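You operate a simulated robot arm through the tools that you are given. There is no shell and no other tool. Be economical: measure what you need, move in short steps, check, and stop when the job is done.

You are at the controls of a simulated robot arm. One attempt, no reset.

## Task
Brush the lint off the grey shirt, then rub soap on the patch beside its fold.
Fine: brush and soap go back on their trays. Nothing pinched, dropped or knocked over.

It is judged by the outcome, as a careful person would: the job done as asked, and still so three seconds after it is handed in. It fails if anything else is knocked over, pushed out of place, dropped, spilled or broken. Flat cloth is picked up by pressing the open fingertips on it (5 to 10 N) and closing them slowly along it; thin cloth reads only 2 to 8 mm in the jaws.

## Robot
A 6-joint arm with a two-finger parallel gripper, fixed in place. Base frame: the origin is at the foot of the arm, x ahead of it, y to its left, z up. Readings come in m, rad, newtons and seconds.
Its first joint turns from -1.152 to 1.152 rad. Payload 2.9 kg.
The tool frame sits at the grasp point between the pads (the TCP): z along the fingers, y along the line on which they close. The tips reach 0.03 m beyond it. Largest opening 0.11 m; finger width 0.02, thickness 0.01; the body of the gripper, 0.048 by 0.112 m, starts 0.055 m behind the TCP.
Orientation is that of the tool frame in the base frame, as a unit quaternion [x, y, z, w]. With the fingers straight down and closing along the base's y, the tool's x points along the base's -x, its y along +y and its z along -z.

## Interface
- The arm moves only by the tool jog_arm. Its argument "motion" is a list of rows, each a list of 7 numbers: the turn, a rotation vector about the tool's x, y, z in units of 8 degrees (1.0 is 8 degrees), then the shift along the tool's x, y, z in units of 40 mm (1.0 is 40 mm), then the gripper command, from -1 (fully open) to 1 (shut), values between in proportion. In form: [[ax, ay, az, tx, ty, tz, gripper], ...]. A call has 1 to 12 rows; each row shifts and turns the commanded pose from where the row before left it, along the tool's axes as they then stand. A call with a number of a shift or a turn outside -1 to 1 is refused whole. Rows are played at 5 a second. More than 0.05 m and 0.15 rad between two rows, or a gripper value outside its range, and nothing of the call is played. A pose out of reach is approached as far as the arm can. The call stops where the force on the tool passes 40 N (or 10 N more than at its start, if that is more) or the arm is blocked; 0.2 s more then pass. Each finger travels about 0.108 m/s and halts on what it meets, pressing with about 34 N; the grip force reading is that of the motor and also rises with nothing between the fingers. The clock runs only during rows and for 0.2 s after the last one: add rows that do not move to give the fingers time. It gives the time, the measured TCP pose, the force on the tool (base axes), the opening and the grip force at its end, in the units of the frame above (readings bear some noise).
- Cameras (640 x 400 px; columns grow to the right, rows downward): "scene" is fixed at [0.0718, 0.426, 1.3884]; the picture's right is [-0.82, -0.57, 0.00], its down [-0.30, 0.43, -0.85] and it looks along [0.49, -0.70, -0.53] (base axes); focal length 368 px, centre (320, 200). "wrist" rides on the gripper at [-0.036, 0, -0.057] in the tool frame; the picture's right is [0.00, -1.00, 0.00], its down [0.97, 0.00, -0.24] and it looks along [0.24, 0.00, 0.97] (tool axes); focal length 218 px, centre (320, 200). There is no depth. A picture from a camera that has moved, and an enlarged one, comes with that camera's place and axes in the base frame and with its lens.
- camera(camera): a new picture of that camera. The clock stands still meanwhile.
- inspect(camera, box): a new picture of the part [left, top, right, bottom] of that camera's present view, enlarged. The clock stands still meanwhile.
- sign_off(): hands the job in; it is judged then, once.

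Work in short steps. Places have to be worked out from the pictures, the camera data and where the tool is seen: move nearer, look again, correct. Check each grasp and each placing, and mend what went wrong. You have 120 turns and 64 pictures in all, those below and enlarged ones among them. Open the gripper and draw the arm clear of the work before you hand the job in, unless the task says otherwise; then end with one line.

The tools are called as name(argument=value, ...) on one line, values as JSON. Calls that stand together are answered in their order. jog_arm: Moves the arm, as the interface text tells. Its arguments: {"type":"object","properties":{"motion":{"type":"array"}},"required":["motion"]} The other tools are called the same way: camera (camera) takes a picture; inspect (camera, box) takes an enlarged picture of a part of a camera's view; sign_off () hands the job in.

At the start:

```text
time_s: 0.0
ee_pos: [0.3747, 0.0193, 1.1768]
tool_rot: [0.001, 1.0, 0.0, 0.0]
contact_force: [0.8, 0.8, -0.3]
gripper_width: 0.1099
finger_force: 0.1
```

scene: 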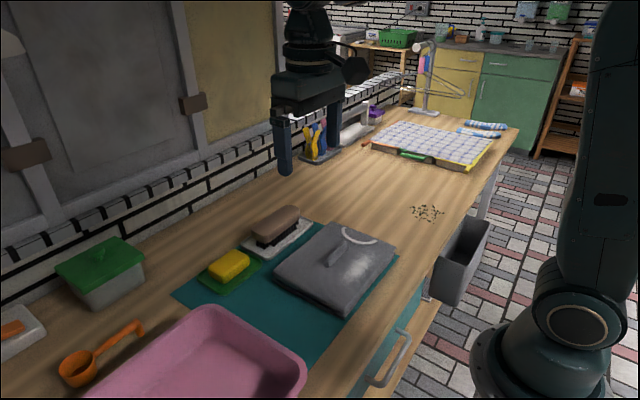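
wrist: 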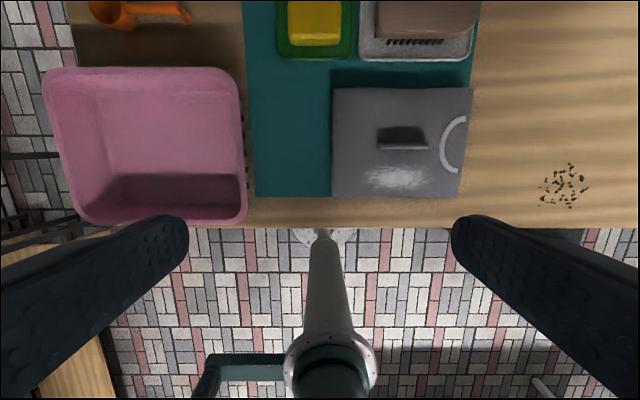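

The two starting views together put the shirt and table near z≈0.77, not 0.25, so I'll enlarge both to see the lint, the patch, the fold and the trays before moving.

inspect(camera="scene", box=[170, 190, 420, 346])

inspect(camera="wrist", box=[240, 0, 496, 220])

```text
2.56 times, centred on (295, 268) of scene
camera zoom: at [0.0718, 0.426, 1.3884], right [-0.82, -0.57, 0.0], down [-0.3, 0.43, -0.85], along [0.49, -0.7, -0.53], focal length 943 px, centre (384, 26)
```

zoom: 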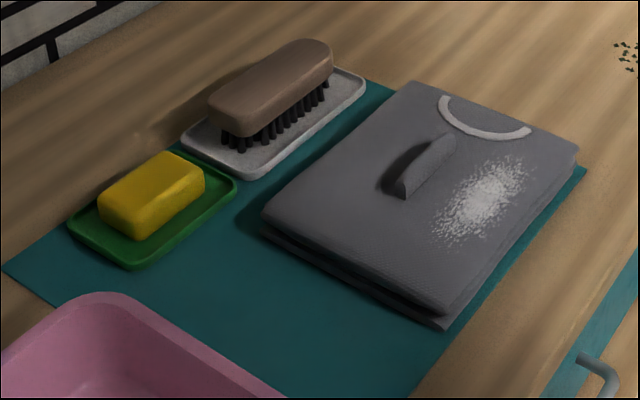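

```text
1.82 times, centred on (368, 110) of wrist
camera zoom: at [0.4108, 0.0196, 1.2352], right [0.0, -1.0, 0.0], down [-0.97, 0.0, 0.24], along [-0.24, 0.0, -0.97], focal length 397 px, centre (233, 364)
```

zoom: 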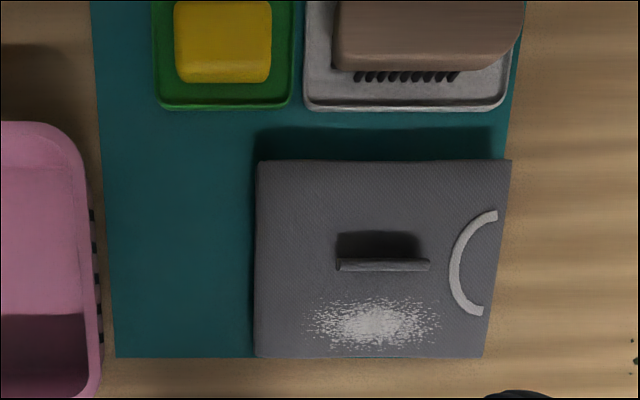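

The lint is the white speckle near (0.35, -0.125), the brush is near (0.60, -0.135) and the surface is around z 0.78–0.82. I'll move part-way over the brush area for a closer look and to test reach.

jog_arm(motion=[[0, 0, 0, -0.625, -0.6, 0.6, -1], [0, 0, 0, -0.625, -0.6, 0.6, -1], [0, 0, 0, -0.625, -0.6, 0.6, -1], [0, 0, 0, -0.625, -0.6, 0.6, -1], [0, 0, 0, -0.625, -0.6, 0.6, -1], [0, 0, 0, 0, 0, 0, -1]])

camera(camera="wrist")

```text
time_s: 1.4
ee_pos: [0.5034, -0.1039, 1.059]
tool_rot: [0.0, 1.0, -0.001, 0.001]
contact_force: [0.4, 0.2, 0.2]
gripper_width: 0.11
finger_force: 0.2
```

```text
59 pictures are left
camera wrist: at [0.5379, -0.1026, 1.1161], right [0.0, -1.0, 0.0], down [-0.97, 0.0, 0.24], along [-0.24, 0.0, -0.97], focal length 218 px, centre (320, 200)
```

wrist: 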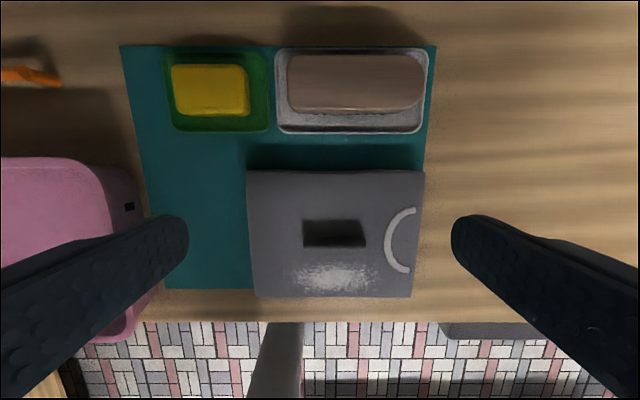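

Arm tracks well and reach is fine: shirt top z≈0.825 (x 0.315–0.505), brush centred near (0.61, -0.145), long along y and about 0.055 wide along x. I'll zoom in on the fold and the brush.

inspect(camera="wrist", box=[240, 160, 432, 300])

inspect(camera="wrist", box=[150, 20, 450, 150])

```text
2.86 times, centred on (336, 230) of wrist
camera zoom: at [0.5379, -0.1026, 1.1161], right [0.0, -1.0, 0.0], down [-0.97, 0.0, 0.24], along [-0.24, 0.0, -0.97], focal length 624 px, centre (274, 114)
```

zoom: 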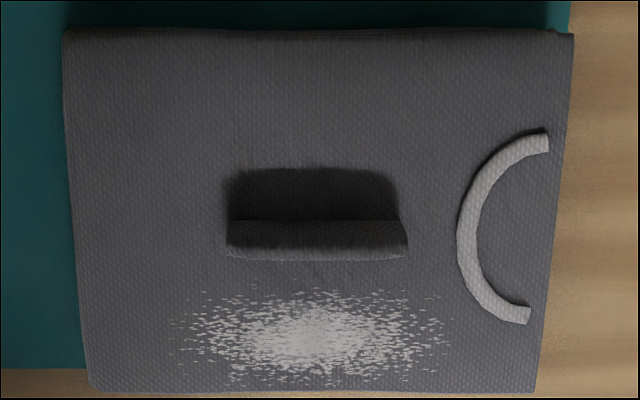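

```text
2.13 times, centred on (300, 85) of wrist
camera zoom: at [0.5379, -0.1026, 1.1161], right [0.0, -1.0, 0.0], down [-0.97, 0.0, 0.24], along [-0.24, 0.0, -0.97], focal length 466 px, centre (363, 445)
```

zoom: 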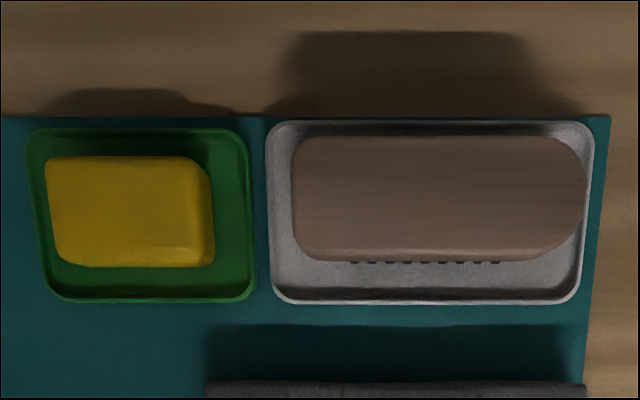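

The brush lies along y, so the jaws must close along x. I'll turn the gripper 90° in place, high up.

jog_arm(motion=[[0, 0, 0.9375, 0, 0, 0, -1], [0, 0, 0.9375, 0, 0, 0, -1], [0, 0, 0.9375, 0, 0, 0, -1], [0, 0, 0.9375, 0, 0, 0, -1], [0, 0, 0.9375, 0, 0, 0, -1], [0, 0, 0.9375, 0, 0, 0, -1], [0, 0, 0.9375, 0, 0, 0, -1], [0, 0, 0.9375, 0, 0, 0, -1], [0, 0, 0.9375, 0, 0, 0, -1], [0, 0, 0.9375, 0, 0, 0, -1], [0, 0, 0.9375, 0, 0, 0, -1], [0, 0, 0.9375, 0, 0, 0, -1]])

```text
time_s: 4.0
ee_pos: [0.4997, -0.1018, 1.0562]
tool_rot: [0.708, 0.706, 0.001, 0.0]
contact_force: [-0.1, 0.2, -0.5]
gripper_width: 0.1099
finger_force: 0.1
```

Now tool x=+y and tool y=+x. I'll move above the brush at about (0.608, -0.141, 0.95) and look.

jog_arm(motion=[[0, 0, 0, -0.245, 0.675, 0.66, -1], [0, 0, 0, -0.245, 0.675, 0.66, -1], [0, 0, 0, -0.245, 0.675, 0.66, -1], [0, 0, 0, -0.245, 0.675, 0.66, -1], [0, 0, 0, 0, 0, 0, -1]])

camera(camera="wrist")

camera(camera="scene")

```text
time_s: 5.2
ee_pos: [0.6069, -0.1401, 0.9511]
tool_rot: [0.707, 0.707, 0.0, 0.0]
contact_force: [0.7, 0.6, 0.3]
gripper_width: 0.1099
finger_force: 0.0
```

```text
56 pictures are left
camera wrist: at [0.6076, -0.1761, 1.0101], right [-1.0, 0.0, 0.0], down [0.0, 0.97, 0.24], along [0.0, 0.24, -0.97], focal length 218 px, centre (320, 200)
```

wrist: 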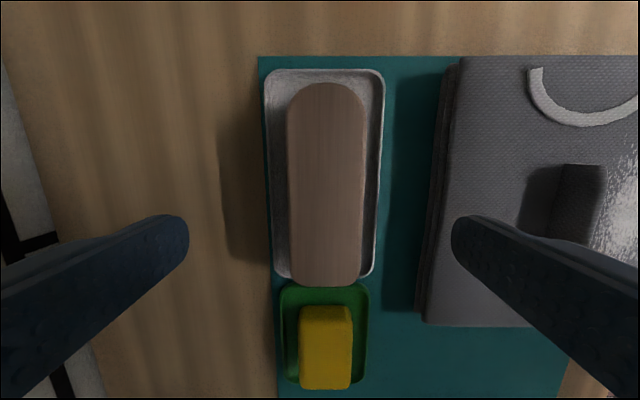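

```text
55 pictures are left
```

scene: 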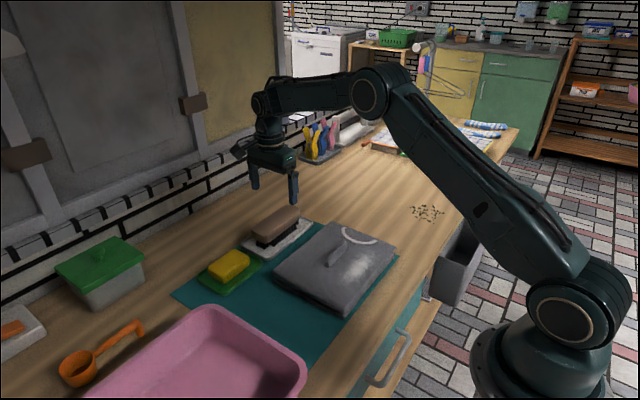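

Brush top comes out at z≈0.84, centre (0.604, -0.139). I'll descend to TCP z≈0.845 so the pads cover the wood and the tips stay above the tray rim.

jog_arm(motion=[[0, 0, 0, 0, -0.08, 0.7, -1], [0, 0, 0, 0, 0, 0.7, -1], [0, 0, 0, 0, 0, 0.6, -1], [0, 0, 0, 0, 0, 0.4, -1], [0, 0, 0, 0, 0, 0.22, -1], [0, 0, 0, 0, 0, 0, -1]])

camera(camera="wrist")

inspect(camera="scene", box=[200, 150, 350, 290])

```text
time_s: 6.6
ee_pos: [0.6046, -0.1393, 0.8467]
tool_rot: [0.707, 0.708, 0.0, 0.001]
contact_force: [0.7, 0.4, -0.1]
gripper_width: 0.1099
finger_force: 0.1
```

```text
54 pictures are left
camera wrist: at [0.605, -0.1743, 0.9042], right [-1.0, 0.0, 0.0], down [0.0, 0.97, 0.24], along [0.0, 0.24, -0.97], focal length 218 px, centre (320, 200)
```

wrist: 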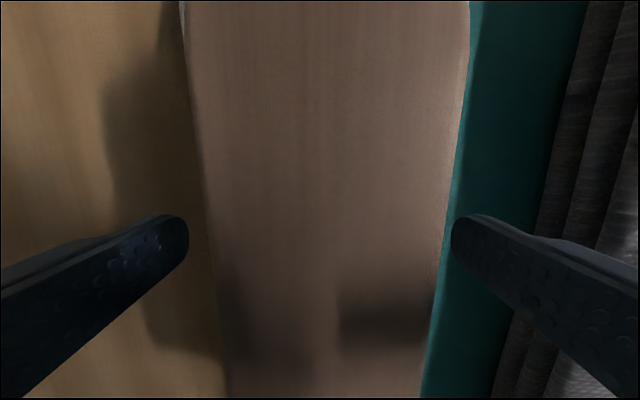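

```text
2.86 times, centred on (275, 220) of scene
camera zoom: at [0.0718, 0.426, 1.3884], right [-0.82, -0.57, 0.0], down [-0.3, 0.43, -0.85], along [0.49, -0.7, -0.53], focal length 1052 px, centre (449, 143)
```

zoom: 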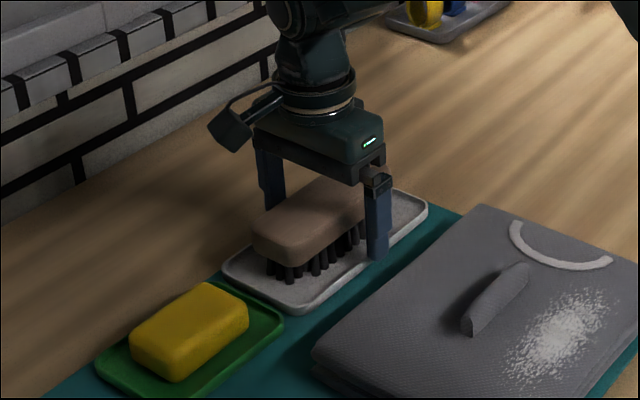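

Fingers straddle the wood evenly with tips clear of the tray. I'll close gently.

jog_arm(motion=[[0, 0, 0, 0, 0, 0, -0.5], [0, 0, 0, 0, 0, 0, -0.2], [0, 0, 0, 0, 0, 0, 0.0], [0, 0, 0, 0, 0, 0, 0.2], [0, 0, 0, 0, 0, 0, 0.3], [0, 0, 0, 0, 0, 0, 0.3]])

```text
time_s: 8.0
ee_pos: [0.6046, -0.1382, 0.8462]
tool_rot: [0.707, 0.707, 0.0, 0.0]
contact_force: [0.3, -0.2, 0.5]
gripper_width: 0.0553
finger_force: 34.3
```

Held at 0.055 m with 34 N. I'll lift straight up about 8 cm and look.

jog_arm(motion=[[0, 0, 0, 0, 0, -0.2, 0.3], [0, 0, 0, 0, 0, -0.4, 0.3], [0, 0, 0, 0, 0, -0.6, 0.3], [0, 0, 0, 0, 0, -0.6, 0.3], [0, 0, 0, 0, 0, -0.2, 0.3], [0, 0, 0, 0, 0, 0, 0.3]])

inspect(camera="scene", box=[170, 100, 420, 300])

```text
time_s: 9.4
ee_pos: [0.6038, -0.1398, 0.9249]
tool_rot: [0.707, 0.707, 0.0, 0.0]
contact_force: [-0.4, 0.3, -1.8]
gripper_width: 0.0556
finger_force: 34.2
```

```text
2.00 times, centred on (295, 200) of scene
camera zoom: at [0.0718, 0.426, 1.3884], right [-0.82, -0.57, 0.0], down [-0.3, 0.43, -0.85], along [0.49, -0.7, -0.53], focal length 737 px, centre (370, 200)
```

zoom: 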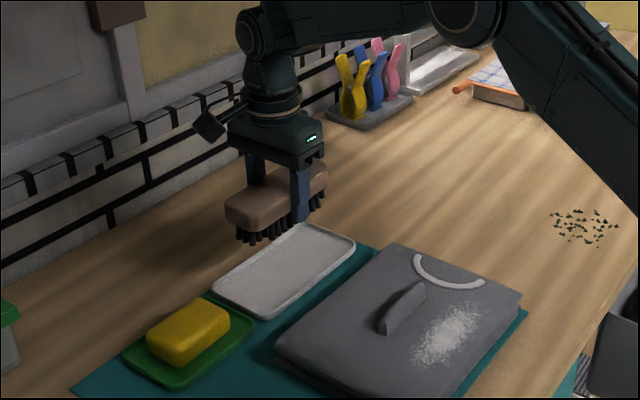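

Brush is held level. Triangulating the lint in both views gives about (0.352, -0.122) on a shirt top of z≈0.83, with the fold's near side at x≈0.40. I'll carry the brush above the lint.

jog_arm(motion=[[0, 0, 0, 0, 0, -0.4, 0.3], [0, 0, 0, 0, 0, -0.475, 0.3], [0, 0, 0, 0.0625, -0.6, 0, 0.3], [0, 0, 0, 0.0625, -0.8, 0, 0.3], [0, 0, 0, 0.0625, -0.8, 0, 0.3], [0, 0, 0, 0.0625, -0.8, 0, 0.3], [0, 0, 0, 0.0625, -0.8, 0, 0.3], [0, 0, 0, 0.0625, -0.8, 0, 0.3], [0, 0, 0, 0.0625, -0.8, 0, 0.3], [0, 0, 0, 0.0625, -0.7, 0, 0.3], [0, 0, 0, 0, 0, 0, 0.3]])

camera(camera="wrist")

inspect(camera="scene", box=[240, 120, 440, 320])

```text
time_s: 11.8
ee_pos: [0.3601, -0.1207, 0.9609]
tool_rot: [0.707, 0.707, 0.0, 0.001]
contact_force: [0.9, -0.4, -0.9]
gripper_width: 0.0557
finger_force: 34.2
```

```text
51 pictures are left
camera wrist: at [0.3607, -0.1558, 1.0191], right [-1.0, 0.0, 0.0], down [0.0, 0.97, 0.24], along [0.0, 0.24, -0.97], focal length 218 px, centre (320, 200)
```

wrist: 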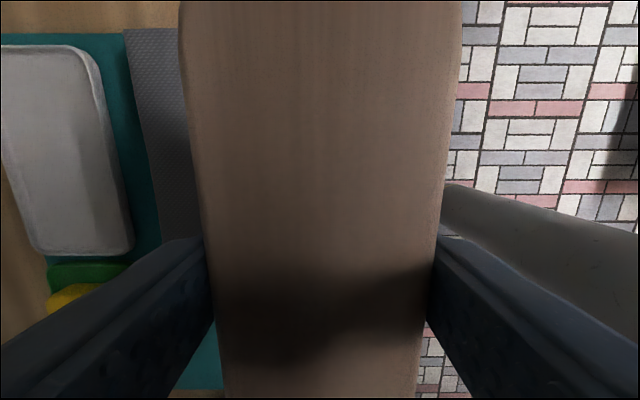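

```text
2.00 times, centred on (340, 220) of scene
camera zoom: at [0.0718, 0.426, 1.3884], right [-0.82, -0.57, 0.0], down [-0.3, 0.43, -0.85], along [0.49, -0.7, -0.53], focal length 737 px, centre (280, 160)
```

zoom: 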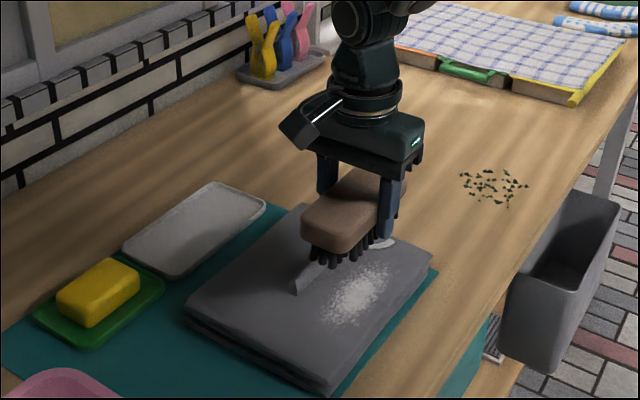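

The brush is over the lint with the fold just behind it. I'll lower to about 0.905 and check from the scene camera before touching.

jog_arm(motion=[[0, 0, 0, 0, 0, 0.4, 0.3], [0, 0, 0, 0, 0, 0.4, 0.3], [0, 0, 0, 0, 0, 0.4, 0.3], [0, 0, 0, 0, 0, 0.2, 0.3], [0, 0, 0, 0, 0, 0, 0.3]])

inspect(camera="scene", box=[270, 160, 420, 320])

```text
time_s: 13.0
ee_pos: [0.3603, -0.1198, 0.9055]
tool_rot: [0.707, 0.707, 0.0, 0.001]
contact_force: [-0.2, -0.6, -0.6]
gripper_width: 0.0555
finger_force: 34.1
```

```text
2.50 times, centred on (345, 240) of scene
camera zoom: at [0.0718, 0.426, 1.3884], right [-0.82, -0.57, 0.0], down [-0.3, 0.43, -0.85], along [0.49, -0.7, -0.53], focal length 921 px, centre (258, 100)
```

zoom: 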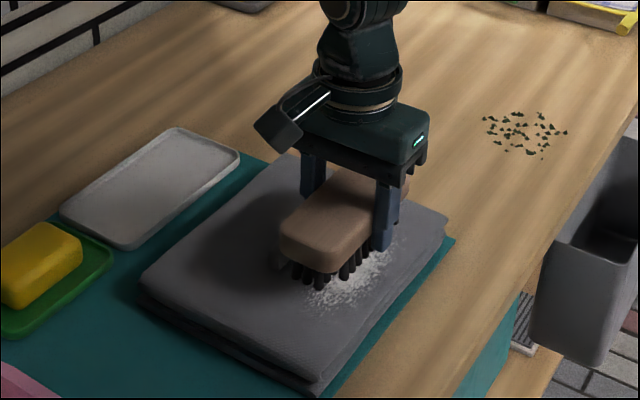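

No contact yet. I'll shift 4 mm away from the fold and descend in small steps while watching force.

jog_arm(motion=[[0, 0, 0, 0, -0.1, 0.1, 0.3], [0, 0, 0, 0, 0, 0.1, 0.3], [0, 0, 0, 0, 0, 0.1, 0.3], [0, 0, 0, 0, 0, 0, 0.3]])

```text
time_s: 14.0
ee_pos: [0.3565, -0.1192, 0.8934]
tool_rot: [0.707, 0.707, 0.0, 0.0]
contact_force: [-1.0, 0.1, -2.1]
gripper_width: 0.0555
finger_force: 34.1
```

Possibly no contact yet (noise level); 3 mm steps further.

jog_arm(motion=[[0, 0, 0, 0, 0, 0.08, 0.3], [0, 0, 0, 0, 0, 0, 0.3], [0, 0, 0, 0, 0, 0, 0.3]])

jog_arm(motion=[[0, 0, 0, 0, 0, 0.08, 0.3], [0, 0, 0, 0, 0, 0, 0.3], [0, 0, 0, 0, 0, 0, 0.3]])

jog_arm(motion=[[0, 0, 0, 0, 0, 0.06, 0.3], [0, 0, 0, 0, 0, 0, 0.3], [0, 0, 0, 0, 0, 0, 0.3]])

```text
time_s: 14.8
ee_pos: [0.3568, -0.1196, 0.8899]
tool_rot: [0.707, 0.707, 0.0, 0.001]
contact_force: [0.4, -0.2, -1.8]
gripper_width: 0.0554
finger_force: 33.9
```

```text
time_s: 15.6
ee_pos: [0.3561, -0.1207, 0.8874]
tool_rot: [0.707, 0.707, -0.001, 0.0]
contact_force: [-0.5, -0.4, -1.5]
gripper_width: 0.0555
finger_force: 33.9
```

```text
time_s: 16.4
ee_pos: [0.3569, -0.1206, 0.885]
tool_rot: [0.707, 0.707, 0.0, 0.001]
contact_force: [0.5, 0.7, -1.7]
gripper_width: 0.0554
finger_force: 33.7
```

Still only the brush's own weight is felt (-1.7 N). Continue in small steps.

jog_arm(motion=[[0, 0, 0, 0, 0, 0.06, 0.3], [0, 0, 0, 0, 0, 0, 0.3], [0, 0, 0, 0, 0, 0, 0.3]])

jog_arm(motion=[[0, 0, 0, 0, 0, 0.06, 0.3], [0, 0, 0, 0, 0, 0, 0.3], [0, 0, 0, 0, 0, 0, 0.3]])

inspect(camera="scene", box=[270, 180, 420, 300])

```text
time_s: 17.2
ee_pos: [0.3565, -0.1211, 0.8821]
tool_rot: [0.707, 0.707, 0.0, 0.0]
contact_force: [-0.5, -0.6, -1.1]
gripper_width: 0.0553
finger_force: 34.4
```

```text
time_s: 18.0
ee_pos: [0.3553, -0.1197, 0.8802]
tool_rot: [0.707, 0.707, 0.0, 0.0]
contact_force: [0.1, -0.5, -1.5]
gripper_width: 0.0555
finger_force: 33.9
```

```text
3.33 times, centred on (345, 240) of scene
camera zoom: at [0.0718, 0.426, 1.3884], right [-0.82, -0.57, 0.0], down [-0.3, 0.43, -0.85], along [0.49, -0.7, -0.53], focal length 1228 px, centre (237, 67)
```

zoom: 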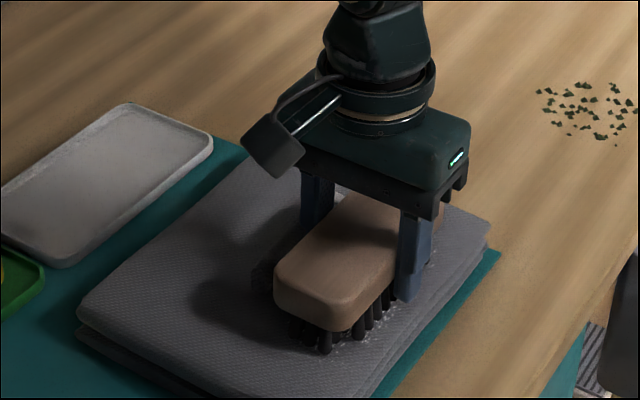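

The bristles look nearly down on the shirt. Two more small steps.

jog_arm(motion=[[0, 0, 0, 0, 0, 0.06, 0.3], [0, 0, 0, 0, 0, 0, 0.3], [0, 0, 0, 0, 0, 0, 0.3]])

jog_arm(motion=[[0, 0, 0, 0, 0, 0.06, 0.3], [0, 0, 0, 0, 0, 0, 0.3], [0, 0, 0, 0, 0, 0, 0.3]])

```text
time_s: 18.8
ee_pos: [0.3572, -0.1219, 0.8784]
tool_rot: [0.707, 0.707, 0.001, 0.0]
contact_force: [-0.3, -0.2, -1.8]
gripper_width: 0.0553
finger_force: 34.1
```

```text
time_s: 19.6
ee_pos: [0.3553, -0.1197, 0.8768]
tool_rot: [0.707, 0.707, 0.0, 0.001]
contact_force: [0.3, 0.5, -1.5]
gripper_width: 0.0556
finger_force: 33.9
```

Measured descent is slowing slightly versus command; keep stepping.

jog_arm(motion=[[0, 0, 0, 0, 0, 0.06, 0.3], [0, 0, 0, 0, 0, 0, 0.3], [0, 0, 0, 0, 0, 0, 0.3]])

jog_arm(motion=[[0, 0, 0, 0, 0, 0.06, 0.3], [0, 0, 0, 0, 0, 0, 0.3], [0, 0, 0, 0, 0, 0, 0.3]])

```text
time_s: 20.4
ee_pos: [0.3572, -0.1207, 0.8751]
tool_rot: [0.707, 0.707, 0.0, 0.002]
contact_force: [-4.3, 1.7, 30.3]
gripper_width: 0.0556
finger_force: 33.9
```

```text
time_s: 21.2
ee_pos: [0.3572, -0.1206, 0.8715]
tool_rot: [0.707, 0.707, 0.001, 0.002]
contact_force: [4.1, -1.0, 31.3]
gripper_width: 0.0556
finger_force: 33.5
```

Contact came abruptly (about 30 N) at z≈0.875. I'll ease up 4 mm to reach a light brushing force.

jog_arm(motion=[[0, 0, 0, 0, 0, -0.1, 0.3], [0, 0, 0, 0, 0, 0, 0.3], [0, 0, 0, 0, 0, 0, 0.3]])

```text
time_s: 22.0
ee_pos: [0.3555, -0.1216, 0.874]
tool_rot: [0.707, 0.707, -0.001, -0.001]
contact_force: [-0.9, 0.7, -1.9]
gripper_width: 0.0558
finger_force: 33.8
```

No force now; press down by 1.2 mm.

jog_arm(motion=[[0, 0, 0, 0, 0, 0.03, 0.3], [0, 0, 0, 0, 0, 0, 0.3], [0, 0, 0, 0, 0, 0, 0.3]])

```text
time_s: 22.8
ee_pos: [0.3561, -0.1218, 0.8733]
tool_rot: [0.707, 0.707, 0.0, 0.0]
contact_force: [0.3, 0.4, -1.5]
gripper_width: 0.0556
finger_force: 34.3
```

jog_arm(motion=[[0, 0, 0, 0, 0, 0.03, 0.3], [0, 0, 0, 0, 0, 0, 0.3], [0, 0, 0, 0, 0, 0, 0.3]])

```text
time_s: 23.6
ee_pos: [0.3555, -0.1209, 0.8717]
tool_rot: [0.707, 0.707, 0.0, 0.0]
contact_force: [0.0, 0.1, -0.4]
gripper_width: 0.0556
finger_force: 34.2
```

Slight contact is beginning (-0.4 vs -1.7 N). One more millimetre.

jog_arm(motion=[[0, 0, 0, 0, 0, 0.02, 0.3], [0, 0, 0, 0, 0, 0, 0.3], [0, 0, 0, 0, 0, 0, 0.3]])

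```text
time_s: 24.4
ee_pos: [0.3546, -0.1205, 0.8709]
tool_rot: [0.707, 0.707, 0.0, -0.001]
contact_force: [-0.2, 0.5, -1.1]
gripper_width: 0.0554
finger_force: 34.1
```

jog_arm(motion=[[0, 0, 0, 0, 0, 0.03, 0.3], [0, 0, 0, 0, 0, 0, 0.3], [0, 0, 0, 0, 0, 0, 0.3]])

```text
time_s: 25.2
ee_pos: [0.3561, -0.1199, 0.872]
tool_rot: [0.707, 0.707, 0.0, 0.002]
contact_force: [-3.8, 1.4, 26.3]
gripper_width: 0.0556
finger_force: 34.4
```

About 26 N – very stiff contact. Back off 0.6 mm.

jog_arm(motion=[[0, 0, 0, 0, 0, -0.015, 0.3], [0, 0, 0, 0, 0, 0, 0.3], [0, 0, 0, 0, 0, 0, 0.3]])

```text
time_s: 26.0
ee_pos: [0.357, -0.1211, 0.8708]
tool_rot: [0.707, 0.707, 0.0, 0.001]
contact_force: [-0.9, 2.1, 29.6]
gripper_width: 0.0557
finger_force: 34.2
```

jog_arm(motion=[[0, 0, 0, 0, 0, -0.02, 0.3], [0, 0, 0, 0, 0, 0, 0.3], [0, 0, 0, 0, 0, 0, 0.3]])

```text
time_s: 26.8
ee_pos: [0.3545, -0.12, 0.8715]
tool_rot: [0.707, 0.707, 0.0, 0.0]
contact_force: [2.0, -1.0, 2.5]
gripper_width: 0.0555
finger_force: 33.4
```

About 4 N now, good. Stroke away from the fold, toward the near edge (-x), by 40 mm.

jog_arm(motion=[[0, 0, 0, 0, -0.2, 0, 0.3], [0, 0, 0, 0, -0.2, 0, 0.3], [0, 0, 0, 0, -0.2, 0, 0.3], [0, 0, 0, 0, -0.2, 0, 0.3], [0, 0, 0, 0, -0.2, 0, 0.3], [0, 0, 0, 0, 0, 0, 0.3]])

inspect(camera="scene", box=[270, 180, 420, 300])

```text
time_s: 28.2
ee_pos: [0.3161, -0.1198, 0.8712]
tool_rot: [0.707, 0.707, -0.001, 0.0]
contact_force: [0.5, 0.2, -0.8]
gripper_width: 0.0556
finger_force: 33.7
```

```text
3.33 times, centred on (345, 240) of scene
camera zoom: at [0.0718, 0.426, 1.3884], right [-0.82, -0.57, 0.0], down [-0.3, 0.43, -0.85], along [0.49, -0.7, -0.53], focal length 1228 px, centre (237, 67)
```

zoom: 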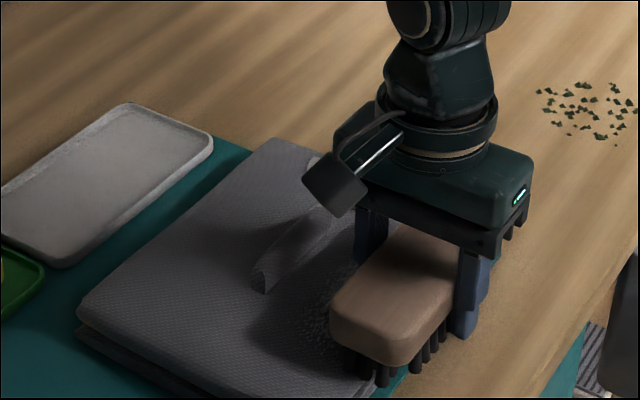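

The stroke looks effective. I'll lift and shift clear to see the shirt.

jog_arm(motion=[[0, 0, 0, 0, 0, -0.4, 0.3], [0, 0, 0, -0.3, 0, -0.8, 0.3], [0, 0, 0, -0.5, 0, -0.8, 0.3], [0, 0, 0, -0.5, 0, -0.8, 0.3], [0, 0, 0, 0, 0, 0, 0.3]])

inspect(camera="scene", box=[270, 200, 400, 310])

```text
time_s: 29.4
ee_pos: [0.3154, -0.1725, 0.9854]
tool_rot: [0.707, 0.707, 0.0, 0.0]
contact_force: [-1.2, 0.3, -1.3]
gripper_width: 0.0558
finger_force: 33.4
```

```text
3.64 times, centred on (335, 255) of scene
camera zoom: at [0.0718, 0.426, 1.3884], right [-0.82, -0.57, 0.0], down [-0.3, 0.43, -0.85], along [0.49, -0.7, -0.53], focal length 1339 px, centre (266, 0)
```

zoom: 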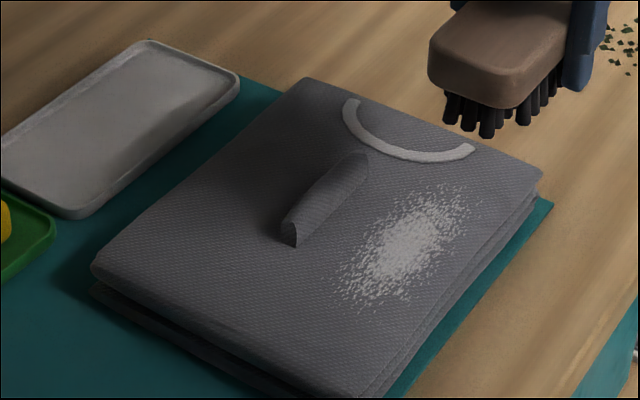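

The lint is thinner but still there, so more passes with steady contact are needed. I'll go back down over it at x≈0.352, y≈-0.12.

jog_arm(motion=[[0, 0, 0, 0.5, 0.5, 0.3, 0.3], [0, 0, 0, 0.5, 0.4, 0.5, 0.3], [0, 0, 0, 0.3, 0.1, 0.7, 0.3], [0, 0, 0, 0, 0, 0.7, 0.3], [0, 0, 0, 0, 0, 0.4, 0.3], [0, 0, 0, 0, 0, 0.16, 0.3], [0, 0, 0, 0, 0, 0.04, 0.3], [0, 0, 0, 0, 0, 0, 0.3], [0, 0, 0, 0, 0, 0, 0.3]])

```text
time_s: 31.4
ee_pos: [0.3562, -0.1196, 0.8732]
tool_rot: [0.707, 0.707, 0.0, 0.001]
contact_force: [-0.5, 0.0, -1.6]
gripper_width: 0.0554
finger_force: 34.3
```

jog_arm(motion=[[0, 0, 0, 0, 0, 0.03, 0.3], [0, 0, 0, 0, 0, 0, 0.3], [0, 0, 0, 0, 0, 0, 0.3]])

```text
time_s: 32.2
ee_pos: [0.355, -0.1214, 0.8704]
tool_rot: [0.707, 0.707, -0.001, -0.001]
contact_force: [-0.8, -1.0, 1.9]
gripper_width: 0.0555
finger_force: 34.3
```

Light contact (~3.5 N). I'll add a hair of pressure and brush in a straight stroke along y, then outward in -x, staying on the shirt.

jog_arm(motion=[[0, 0, 0, 0.25, 0, 0.01, 0.3], [0, 0, 0, 0.25, 0, 0, 0.3], [0, 0, 0, 0.25, 0, 0, 0.3], [0, 0, 0, 0.25, 0, 0, 0.3], [0, 0, 0, 0, 0, 0, 0.3]])

jog_arm(motion=[[0, 0, 0, -0.25, 0, 0, 0.3], [0, 0, 0, -0.25, 0, 0, 0.3], [0, 0, 0, -0.25, 0, 0, 0.3], [0, 0, 0, -0.25, 0, 0, 0.3], [0, 0, 0, -0.25, 0, 0, 0.3], [0, 0, 0, 0, 0, 0, 0.3]])

jog_arm(motion=[[0, 0, 0, 0.125, -0.15, 0, 0.3], [0, 0, 0, 0.125, -0.15, 0, 0.3], [0, 0, 0, 0, -0.15, 0, 0.3], [0, 0, 0, 0, -0.15, 0, 0.3], [0, 0, 0, 0, -0.1, 0, 0.3], [0, 0, 0, 0, 0, 0, 0.3]])

inspect(camera="scene", box=[270, 180, 420, 300])

```text
time_s: 33.4
ee_pos: [0.3574, -0.0837, 0.8701]
tool_rot: [0.707, 0.707, 0.001, 0.003]
contact_force: [-1.0, -11.9, 27.2]
gripper_width: 0.0556
finger_force: 33.8
```

```text
time_s: 34.8
ee_pos: [0.3558, -0.1284, 0.87]
tool_rot: [0.707, 0.707, -0.001, -0.001]
contact_force: [-1.3, 11.3, 27.8]
gripper_width: 0.0559
finger_force: 33.6
```

```text
time_s: 36.2
ee_pos: [0.3298, -0.1212, 0.8695]
tool_rot: [0.707, 0.707, 0.001, 0.0]
contact_force: [10.1, 3.0, 20.7]
gripper_width: 0.0554
finger_force: 34.5
```

```text
3.33 times, centred on (345, 240) of scene
camera zoom: at [0.0718, 0.4262, 1.3883], right [-0.82, -0.57, 0.0], down [-0.3, 0.43, -0.85], along [0.49, -0.7, -0.53], focal length 1228 px, centre (237, 67)
```

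zoom: 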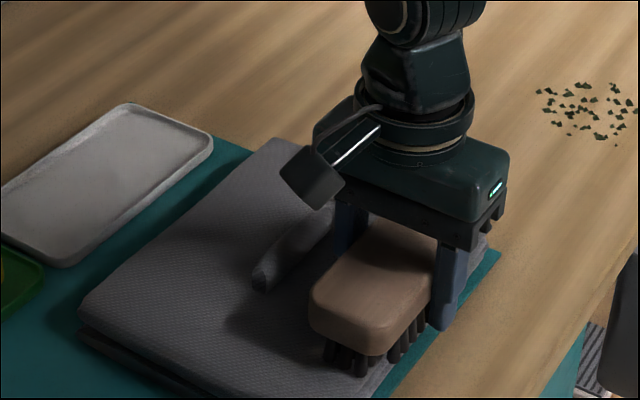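

Shirt hasn't shifted. Lift and look at what remains.

jog_arm(motion=[[0, 0, 0, 0, 0, -0.4, 0.3], [0, 0, 0, -0.3, 0, -0.8, 0.3], [0, 0, 0, -0.5, -0.3, -0.8, 0.3], [0, 0, 0, -0.5, 0, -0.8, 0.3], [0, 0, 0, 0, 0, 0, 0.3]])

inspect(camera="scene", box=[270, 200, 400, 310])

```text
time_s: 37.4
ee_pos: [0.3148, -0.1743, 0.981]
tool_rot: [0.707, 0.707, 0.0, 0.0]
contact_force: [0.4, -0.9, -2.3]
gripper_width: 0.0552
finger_force: 34.6
```

```text
3.64 times, centred on (335, 255) of scene
camera zoom: at [0.0718, 0.426, 1.3884], right [-0.82, -0.57, 0.0], down [-0.3, 0.43, -0.85], along [0.49, -0.7, -0.53], focal length 1339 px, centre (266, 0)
```

zoom: 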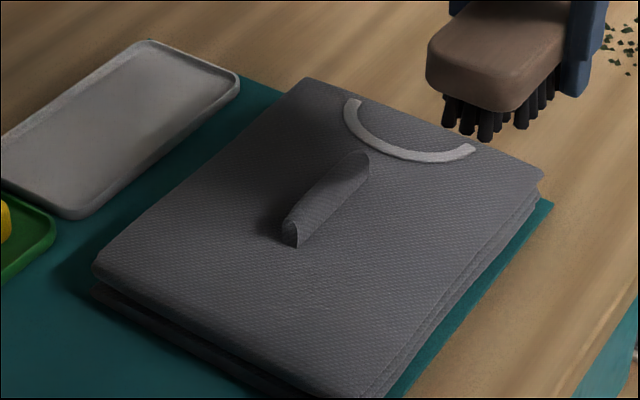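

Lint is gone and the shirt is undisturbed; no patch shows on this side, so it is likely behind the fold. First the brush goes back over its tray at (0.6046, -0.139).

jog_arm(motion=[[0, 0, 0, 0.1, 0.5, 0, 0.3], [0, 0, 0, 0.1, 0.8, 0, 0.3], [0, 0, 0, 0.1, 0.85, 0, 0.3], [0, 0, 0, 0.1, 0.85, 0, 0.3], [0, 0, 0, 0.1, 0.85, 0, 0.3], [0, 0, 0, 0.1, 0.85, 0, 0.3], [0, 0, 0, 0.1, 0.85, 0, 0.3], [0, 0, 0, 0.1, 0.8, 0, 0.3], [0, 0, 0, 0.08, 0.6, 0, 0.3], [0, 0, 0, 0, 0.29, 0, 0.3], [0, 0, 0, 0, 0, 0, 0.3]])

```text
time_s: 39.8
ee_pos: [0.6051, -0.1395, 0.9819]
tool_rot: [0.707, 0.707, 0.0, -0.001]
contact_force: [-0.2, 0.0, 0.2]
gripper_width: 0.0555
finger_force: 34.5
```

Directly above the tray. Descend to z≈0.853, then feel for contact.

jog_arm(motion=[[0, 0, 0, 0, 0, 0.6, 0.3], [0, 0, 0, 0, 0, 0.8, 0.3], [0, 0, 0, 0, 0, 0.8, 0.3], [0, 0, 0, 0, 0, 0.6, 0.3], [0, 0, 0, 0, 0, 0.3, 0.3], [0, 0, 0, 0, 0, 0.1, 0.3], [0, 0, 0, 0, 0, 0, 0.3]])

inspect(camera="scene", box=[200, 150, 350, 290])

```text
time_s: 41.4
ee_pos: [0.6042, -0.1357, 0.8539]
tool_rot: [0.707, 0.707, 0.0, 0.0]
contact_force: [0.1, 0.4, -1.4]
gripper_width: 0.0556
finger_force: 34.2
```

```text
2.86 times, centred on (275, 220) of scene
camera zoom: at [0.0718, 0.426, 1.3884], right [-0.82, -0.57, 0.0], down [-0.3, 0.43, -0.85], along [0.49, -0.7, -0.53], focal length 1052 px, centre (449, 143)
```

zoom: 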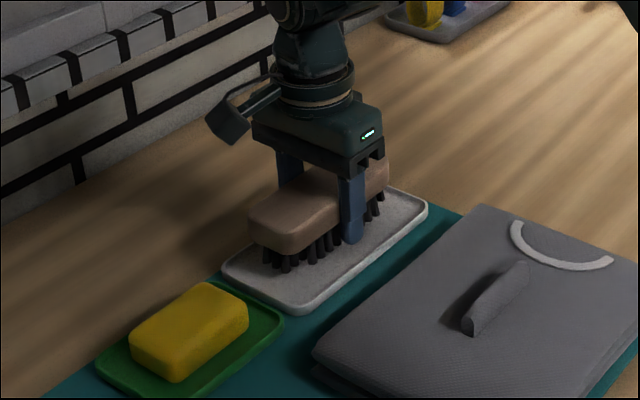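

Aligned with the tray. Lower the last few millimetres.

jog_arm(motion=[[0, 0, 0, 0, 0, 0.06, 0.3], [0, 0, 0, 0, 0, 0.06, 0.3], [0, 0, 0, 0, 0, 0.03, 0.3], [0, 0, 0, 0, 0, 0, 0.3]])

```text
time_s: 42.4
ee_pos: [0.6059, -0.1372, 0.8475]
tool_rot: [0.707, 0.707, 0.0, 0.0]
contact_force: [-0.8, 0.1, -1.5]
gripper_width: 0.0557
finger_force: 34.2
```

jog_arm(motion=[[0, 0, 0, 0, 0, 0.03, 0.3], [0, 0, 0, 0, 0, 0, 0.3], [0, 0, 0, 0, 0, 0, 0.3]])

```text
time_s: 43.2
ee_pos: [0.6064, -0.1364, 0.8464]
tool_rot: [0.707, 0.707, 0.001, 0.0]
contact_force: [-0.1, -0.2, -1.8]
gripper_width: 0.0555
finger_force: 34.5
```

jog_arm(motion=[[0, 0, 0, 0, 0, 0.025, 0.3], [0, 0, 0, 0, 0, 0, 0.3], [0, 0, 0, 0, 0, 0, 0.3]])

```text
time_s: 44.0
ee_pos: [0.6069, -0.1376, 0.8459]
tool_rot: [0.707, 0.707, 0.0, -0.001]
contact_force: [-1.0, -0.1, -1.1]
gripper_width: 0.0556
finger_force: 34.8
```

jog_arm(motion=[[0, 0, 0, 0, 0, 0.025, 0.3], [0, 0, 0, 0, 0, 0, 0.3], [0, 0, 0, 0, 0, 0, 0.3]])

```text
time_s: 44.8
ee_pos: [0.6051, -0.1375, 0.8446]
tool_rot: [0.708, 0.707, 0.0, 0.0]
contact_force: [0.6, -0.2, -0.7]
gripper_width: 0.0555
finger_force: 33.8
```

jog_arm(motion=[[0, 0, 0, 0, 0, 0.02, 0.3], [0, 0, 0, 0, 0, 0, 0.3], [0, 0, 0, 0, 0, 0, 0.3]])

```text
time_s: 45.6
ee_pos: [0.6063, -0.1367, 0.8441]
tool_rot: [0.707, 0.707, 0.0, 0.0]
contact_force: [-0.1, 0.0, -1.9]
gripper_width: 0.0557
finger_force: 33.7
```

Still just the brush's weight; check the gap visually.

inspect(camera="scene", box=[245, 190, 325, 260])

```text
5.71 times, centred on (285, 225) of scene
camera zoom: at [0.0718, 0.426, 1.3884], right [-0.82, -0.57, 0.0], down [-0.3, 0.43, -0.85], along [0.49, -0.7, -0.53], focal length 2105 px, centre (520, 57)
```

zoom: 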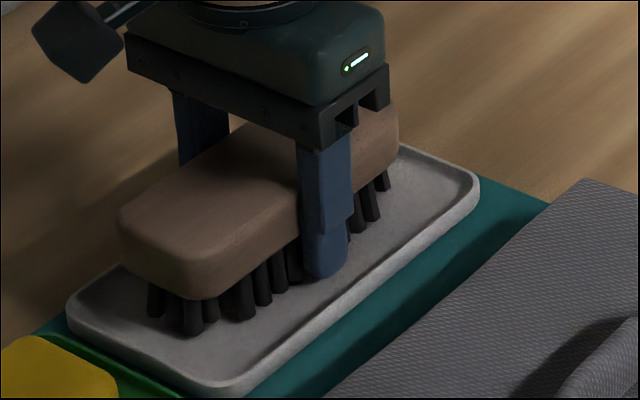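

Very nearly down. Continue by 1 mm.

jog_arm(motion=[[0, 0, 0, 0, 0, 0.025, 0.3], [0, 0, 0, 0, 0, 0, 0.3], [0, 0, 0, 0, 0, 0, 0.3]])

```text
time_s: 46.4
ee_pos: [0.6051, -0.1371, 0.8433]
tool_rot: [0.706, 0.708, 0.0, 0.0]
contact_force: [0.2, 0.5, -0.6]
gripper_width: 0.0554
finger_force: 33.8
```

jog_arm(motion=[[0, 0, 0, 0, 0, 0.025, 0.3], [0, 0, 0, 0, 0, 0, 0.3], [0, 0, 0, 0, 0, 0, 0.3]])

```text
time_s: 47.2
ee_pos: [0.6066, -0.1371, 0.8427]
tool_rot: [0.706, 0.708, 0.0, 0.0]
contact_force: [-0.5, -0.2, -1.1]
gripper_width: 0.0553
finger_force: 34.0
```

jog_arm(motion=[[0, 0, 0, 0, 0, 0.025, 0.3], [0, 0, 0, 0, 0, 0, 0.3], [0, 0, 0, 0, 0, 0, 0.3]])

```text
time_s: 48.0
ee_pos: [0.6066, -0.1371, 0.8403]
tool_rot: [0.707, 0.707, 0.001, 0.0]
contact_force: [-0.3, -0.6, -1.3]
gripper_width: 0.0556
finger_force: 34.7
```

jog_arm(motion=[[0, 0, 0, 0, 0, 0.025, 0.3], [0, 0, 0, 0, 0, 0, 0.3], [0, 0, 0, 0, 0, 0, 0.3]])

inspect(camera="scene", box=[245, 190, 325, 260])

```text
time_s: 48.8
ee_pos: [0.6067, -0.1378, 0.84]
tool_rot: [0.707, 0.707, 0.0, 0.0]
contact_force: [0.1, -0.2, -1.3]
gripper_width: 0.0556
finger_force: 33.5
```

```text
5.71 times, centred on (285, 225) of scene
camera zoom: at [0.0718, 0.426, 1.3884], right [-0.82, -0.57, 0.0], down [-0.3, 0.43, -0.85], along [0.49, -0.7, -0.53], focal length 2105 px, centre (520, 57)
```

zoom: 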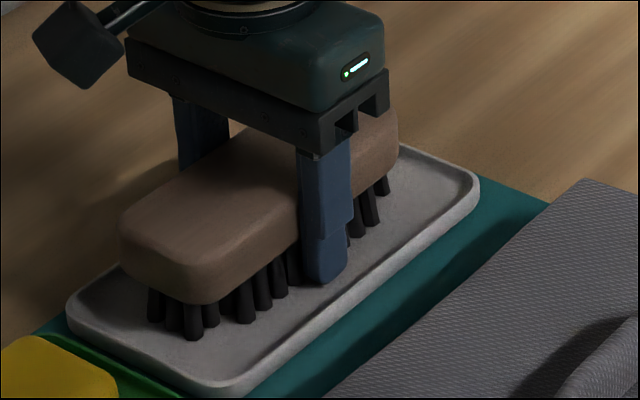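

Bristle position now matches its original resting image to within a pixel or two. One more tiny step and then release slowly.

jog_arm(motion=[[0, 0, 0, 0, 0, 0.02, 0.3], [0, 0, 0, 0, 0, 0, 0.3], [0, 0, 0, 0, 0, 0, 0.3]])

```text
time_s: 49.6
ee_pos: [0.6065, -0.137, 0.8413]
tool_rot: [0.707, 0.707, 0.0, 0.0]
contact_force: [-0.6, 1.5, 5.5]
gripper_width: 0.0553
finger_force: 34.1
```

Contact felt (5.5 N): the brush is seated. Open the fingers gently, then rise.

jog_arm(motion=[[0, 0, 0, 0, 0, 0, -0.1], [0, 0, 0, 0, 0, 0, -0.3], [0, 0, 0, 0, 0, 0, -0.6], [0, 0, 0, 0, 0, 0, -1], [0, 0, 0, 0, 0, 0, -1], [0, 0, 0, 0, 0, -0.4, -1], [0, 0, 0, 0, 0, -0.8, -1], [0, 0, 0, 0, 0, -0.8, -1], [0, 0, 0, 0, 0, -0.8, -1], [0, 0, 0, 0, 0, -0.8, -1], [0, 0, 0, 0, 0, 0, -1]])

camera(camera="wrist")

```text
time_s: 52.0
ee_pos: [0.606, -0.1369, 0.9826]
tool_rot: [0.707, 0.707, -0.001, 0.001]
contact_force: [-0.4, 0.0, -2.2]
gripper_width: 0.075
finger_force: 0.0
```

```text
40 pictures are left
camera wrist: at [0.6061, -0.1719, 1.041], right [-1.0, 0.0, 0.0], down [0.0, 0.97, 0.24], along [0.0, 0.24, -0.97], focal length 218 px, centre (320, 200)
```

wrist: 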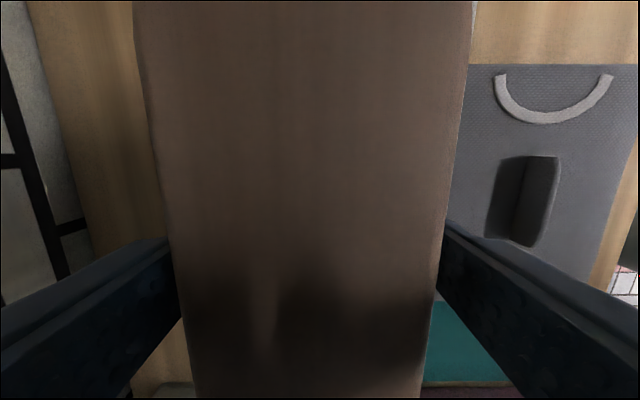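

Unexpected: the brush appears still between the fingers though the opening reads 0.075. I hold still and look from the scene camera.

inspect(camera="scene", box=[200, 110, 360, 260])

```text
2.67 times, centred on (280, 185) of scene
camera zoom: at [0.0718, 0.426, 1.3884], right [-0.82, -0.57, 0.0], down [-0.3, 0.43, -0.85], along [0.49, -0.7, -0.53], focal length 982 px, centre (427, 240)
```

zoom: 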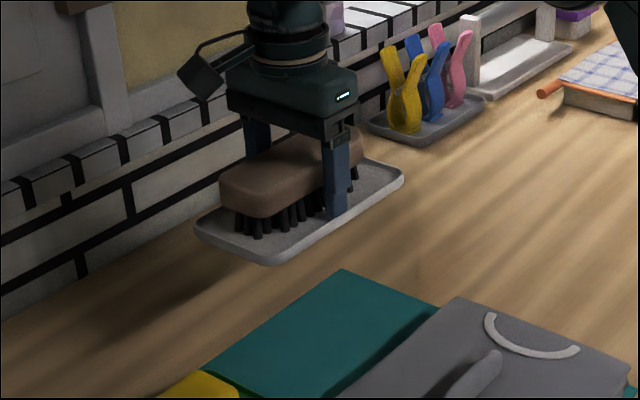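

The fingers went below the rim and wedged against the tray's inner walls, lifting tray and brush together. I'll lower it straight back to the same spot, keeping the fingers as they are.

jog_arm(motion=[[0, 0, 0, 0, 0, 0.3, -1], [0, 0, 0, 0, 0, 0.5, -1], [0, 0, 0, 0, 0, 0.5, -1], [0, 0, 0, 0, 0, 0.5, -1], [0, 0, 0, 0, 0, 0.5, -1], [0, 0, 0, 0, 0, 0.5, -1], [0, 0, 0, 0, 0, 0.4, -1], [0, 0, 0, 0, 0, 0.2, -1], [0, 0, 0, 0, 0, 0, -1]])

inspect(camera="scene", box=[200, 150, 350, 290])

```text
time_s: 54.0
ee_pos: [0.6076, -0.1355, 0.8472]
tool_rot: [0.707, 0.707, -0.001, 0.0]
contact_force: [0.1, -0.3, -1.5]
gripper_width: 0.0751
finger_force: 0.1
```

```text
2.86 times, centred on (275, 220) of scene
camera zoom: at [0.0718, 0.426, 1.3884], right [-0.82, -0.57, 0.0], down [-0.3, 0.43, -0.85], along [0.49, -0.7, -0.53], focal length 1052 px, centre (449, 143)
```

zoom: 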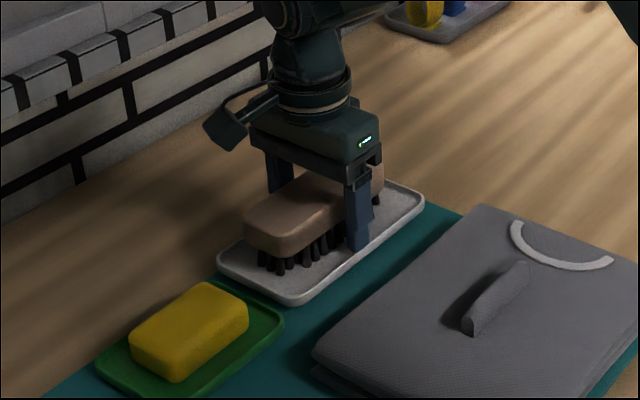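

Tray hovers ~6 mm above its place and sits ~2–3 mm too far in +x (it got centred on the fingers). I'll shift -x 2.5 mm and lower slowly.

jog_arm(motion=[[0, 0, 0, 0, -0.06, 0, -1], [0, 0, 0, 0, 0, 0.05, -1], [0, 0, 0, 0, 0, 0.05, -1], [0, 0, 0, 0, 0, 0, -1], [0, 0, 0, 0, 0, 0, -1]])

```text
time_s: 55.2
ee_pos: [0.6036, -0.1339, 0.8429]
tool_rot: [0.706, 0.708, -0.001, 0.0]
contact_force: [-0.6, -0.4, -1.9]
gripper_width: 0.0746
finger_force: 0.0
```

jog_arm(motion=[[0, 0, 0, 0, 0, 0.04, -1], [0, 0, 0, 0, 0, 0, -1], [0, 0, 0, 0, 0, 0, -1]])

inspect(camera="scene", box=[200, 150, 350, 290])

```text
time_s: 56.0
ee_pos: [0.6045, -0.1362, 0.8424]
tool_rot: [0.707, 0.707, 0.0, 0.0]
contact_force: [0.2, 0.9, -1.7]
gripper_width: 0.0746
finger_force: 0.1
```

```text
2.86 times, centred on (275, 220) of scene
camera zoom: at [0.0718, 0.426, 1.3884], right [-0.82, -0.57, 0.0], down [-0.3, 0.43, -0.85], along [0.49, -0.7, -0.53], focal length 1052 px, centre (449, 143)
```

zoom: 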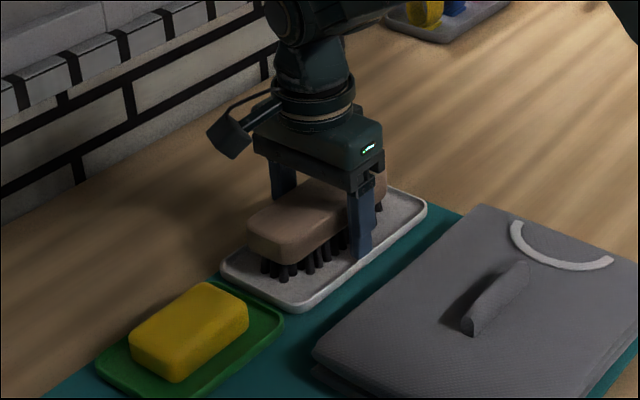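

Tray corners now match the original image to within 1–2 px. Step down another millimetre to seat it.

jog_arm(motion=[[0, 0, 0, 0, 0, 0.025, -1], [0, 0, 0, 0, 0, 0, -1], [0, 0, 0, 0, 0, 0, -1]])

```text
time_s: 56.8
ee_pos: [0.6024, -0.1364, 0.841]
tool_rot: [0.707, 0.707, -0.001, -0.001]
contact_force: [-0.6, 0.1, -1.5]
gripper_width: 0.0748
finger_force: 0.1
```

jog_arm(motion=[[0, 0, 0, 0, 0, 0.025, -1], [0, 0, 0, 0, 0, 0, -1], [0, 0, 0, 0, 0, 0, -1]])

```text
time_s: 57.6
ee_pos: [0.6038, -0.1363, 0.8396]
tool_rot: [0.707, 0.707, 0.0, 0.0]
contact_force: [0.5, 0.3, -2.1]
gripper_width: 0.075
finger_force: 0.0
```

jog_arm(motion=[[0, 0, 0, 0, 0, 0.025, -1], [0, 0, 0, 0, 0, 0, -1], [0, 0, 0, 0, 0, 0, -1]])

inspect(camera="scene", box=[245, 190, 325, 260])

```text
time_s: 58.4
ee_pos: [0.6029, -0.1364, 0.8403]
tool_rot: [0.707, 0.708, 0.0, 0.0]
contact_force: [-3.7, 2.4, 6.0]
gripper_width: 0.075
finger_force: 0.1
```

```text
5.71 times, centred on (285, 225) of scene
camera zoom: at [0.0715, 0.4261, 1.3884], right [-0.82, -0.57, 0.0], down [-0.3, 0.43, -0.85], along [0.49, -0.7, -0.53], focal length 2105 px, centre (520, 57)
```

zoom: 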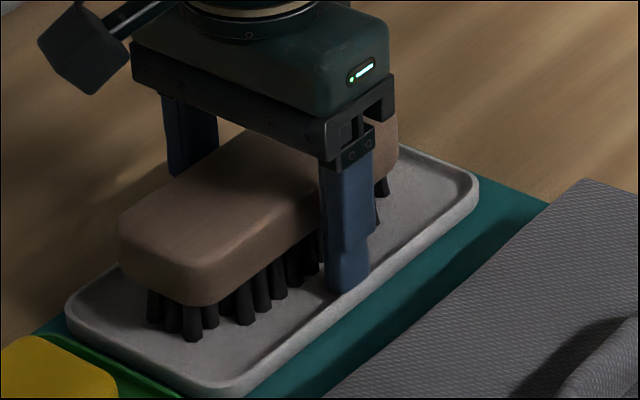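

Tray is seated exactly where it was (6 N). Now narrow the fingers to about 0.066, free of both rim and brush, and rise slowly a little to check.

jog_arm(motion=[[0, 0, 0, 0, 0, 0, -0.3], [0, 0, 0, 0, 0, 0, -0.2], [0, 0, 0, 0, 0, 0, -0.2], [0, 0, 0, 0, 0, -0.2, -0.2], [0, 0, 0, 0, 0, -0.3, -0.2], [0, 0, 0, 0, 0, 0, -0.2]])

inspect(camera="scene", box=[245, 190, 325, 260])

```text
time_s: 59.8
ee_pos: [0.603, -0.1373, 0.8594]
tool_rot: [0.707, 0.707, 0.0, 0.0]
contact_force: [0.5, 0.9, -0.6]
gripper_width: 0.0661
finger_force: 0.1
```

```text
5.71 times, centred on (285, 225) of scene
camera zoom: at [0.0718, 0.426, 1.3884], right [-0.82, -0.57, 0.0], down [-0.3, 0.43, -0.85], along [0.49, -0.7, -0.53], focal length 2105 px, centre (520, 57)
```

zoom: 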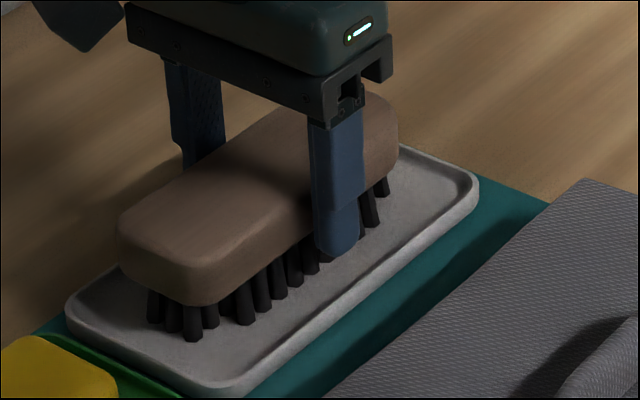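

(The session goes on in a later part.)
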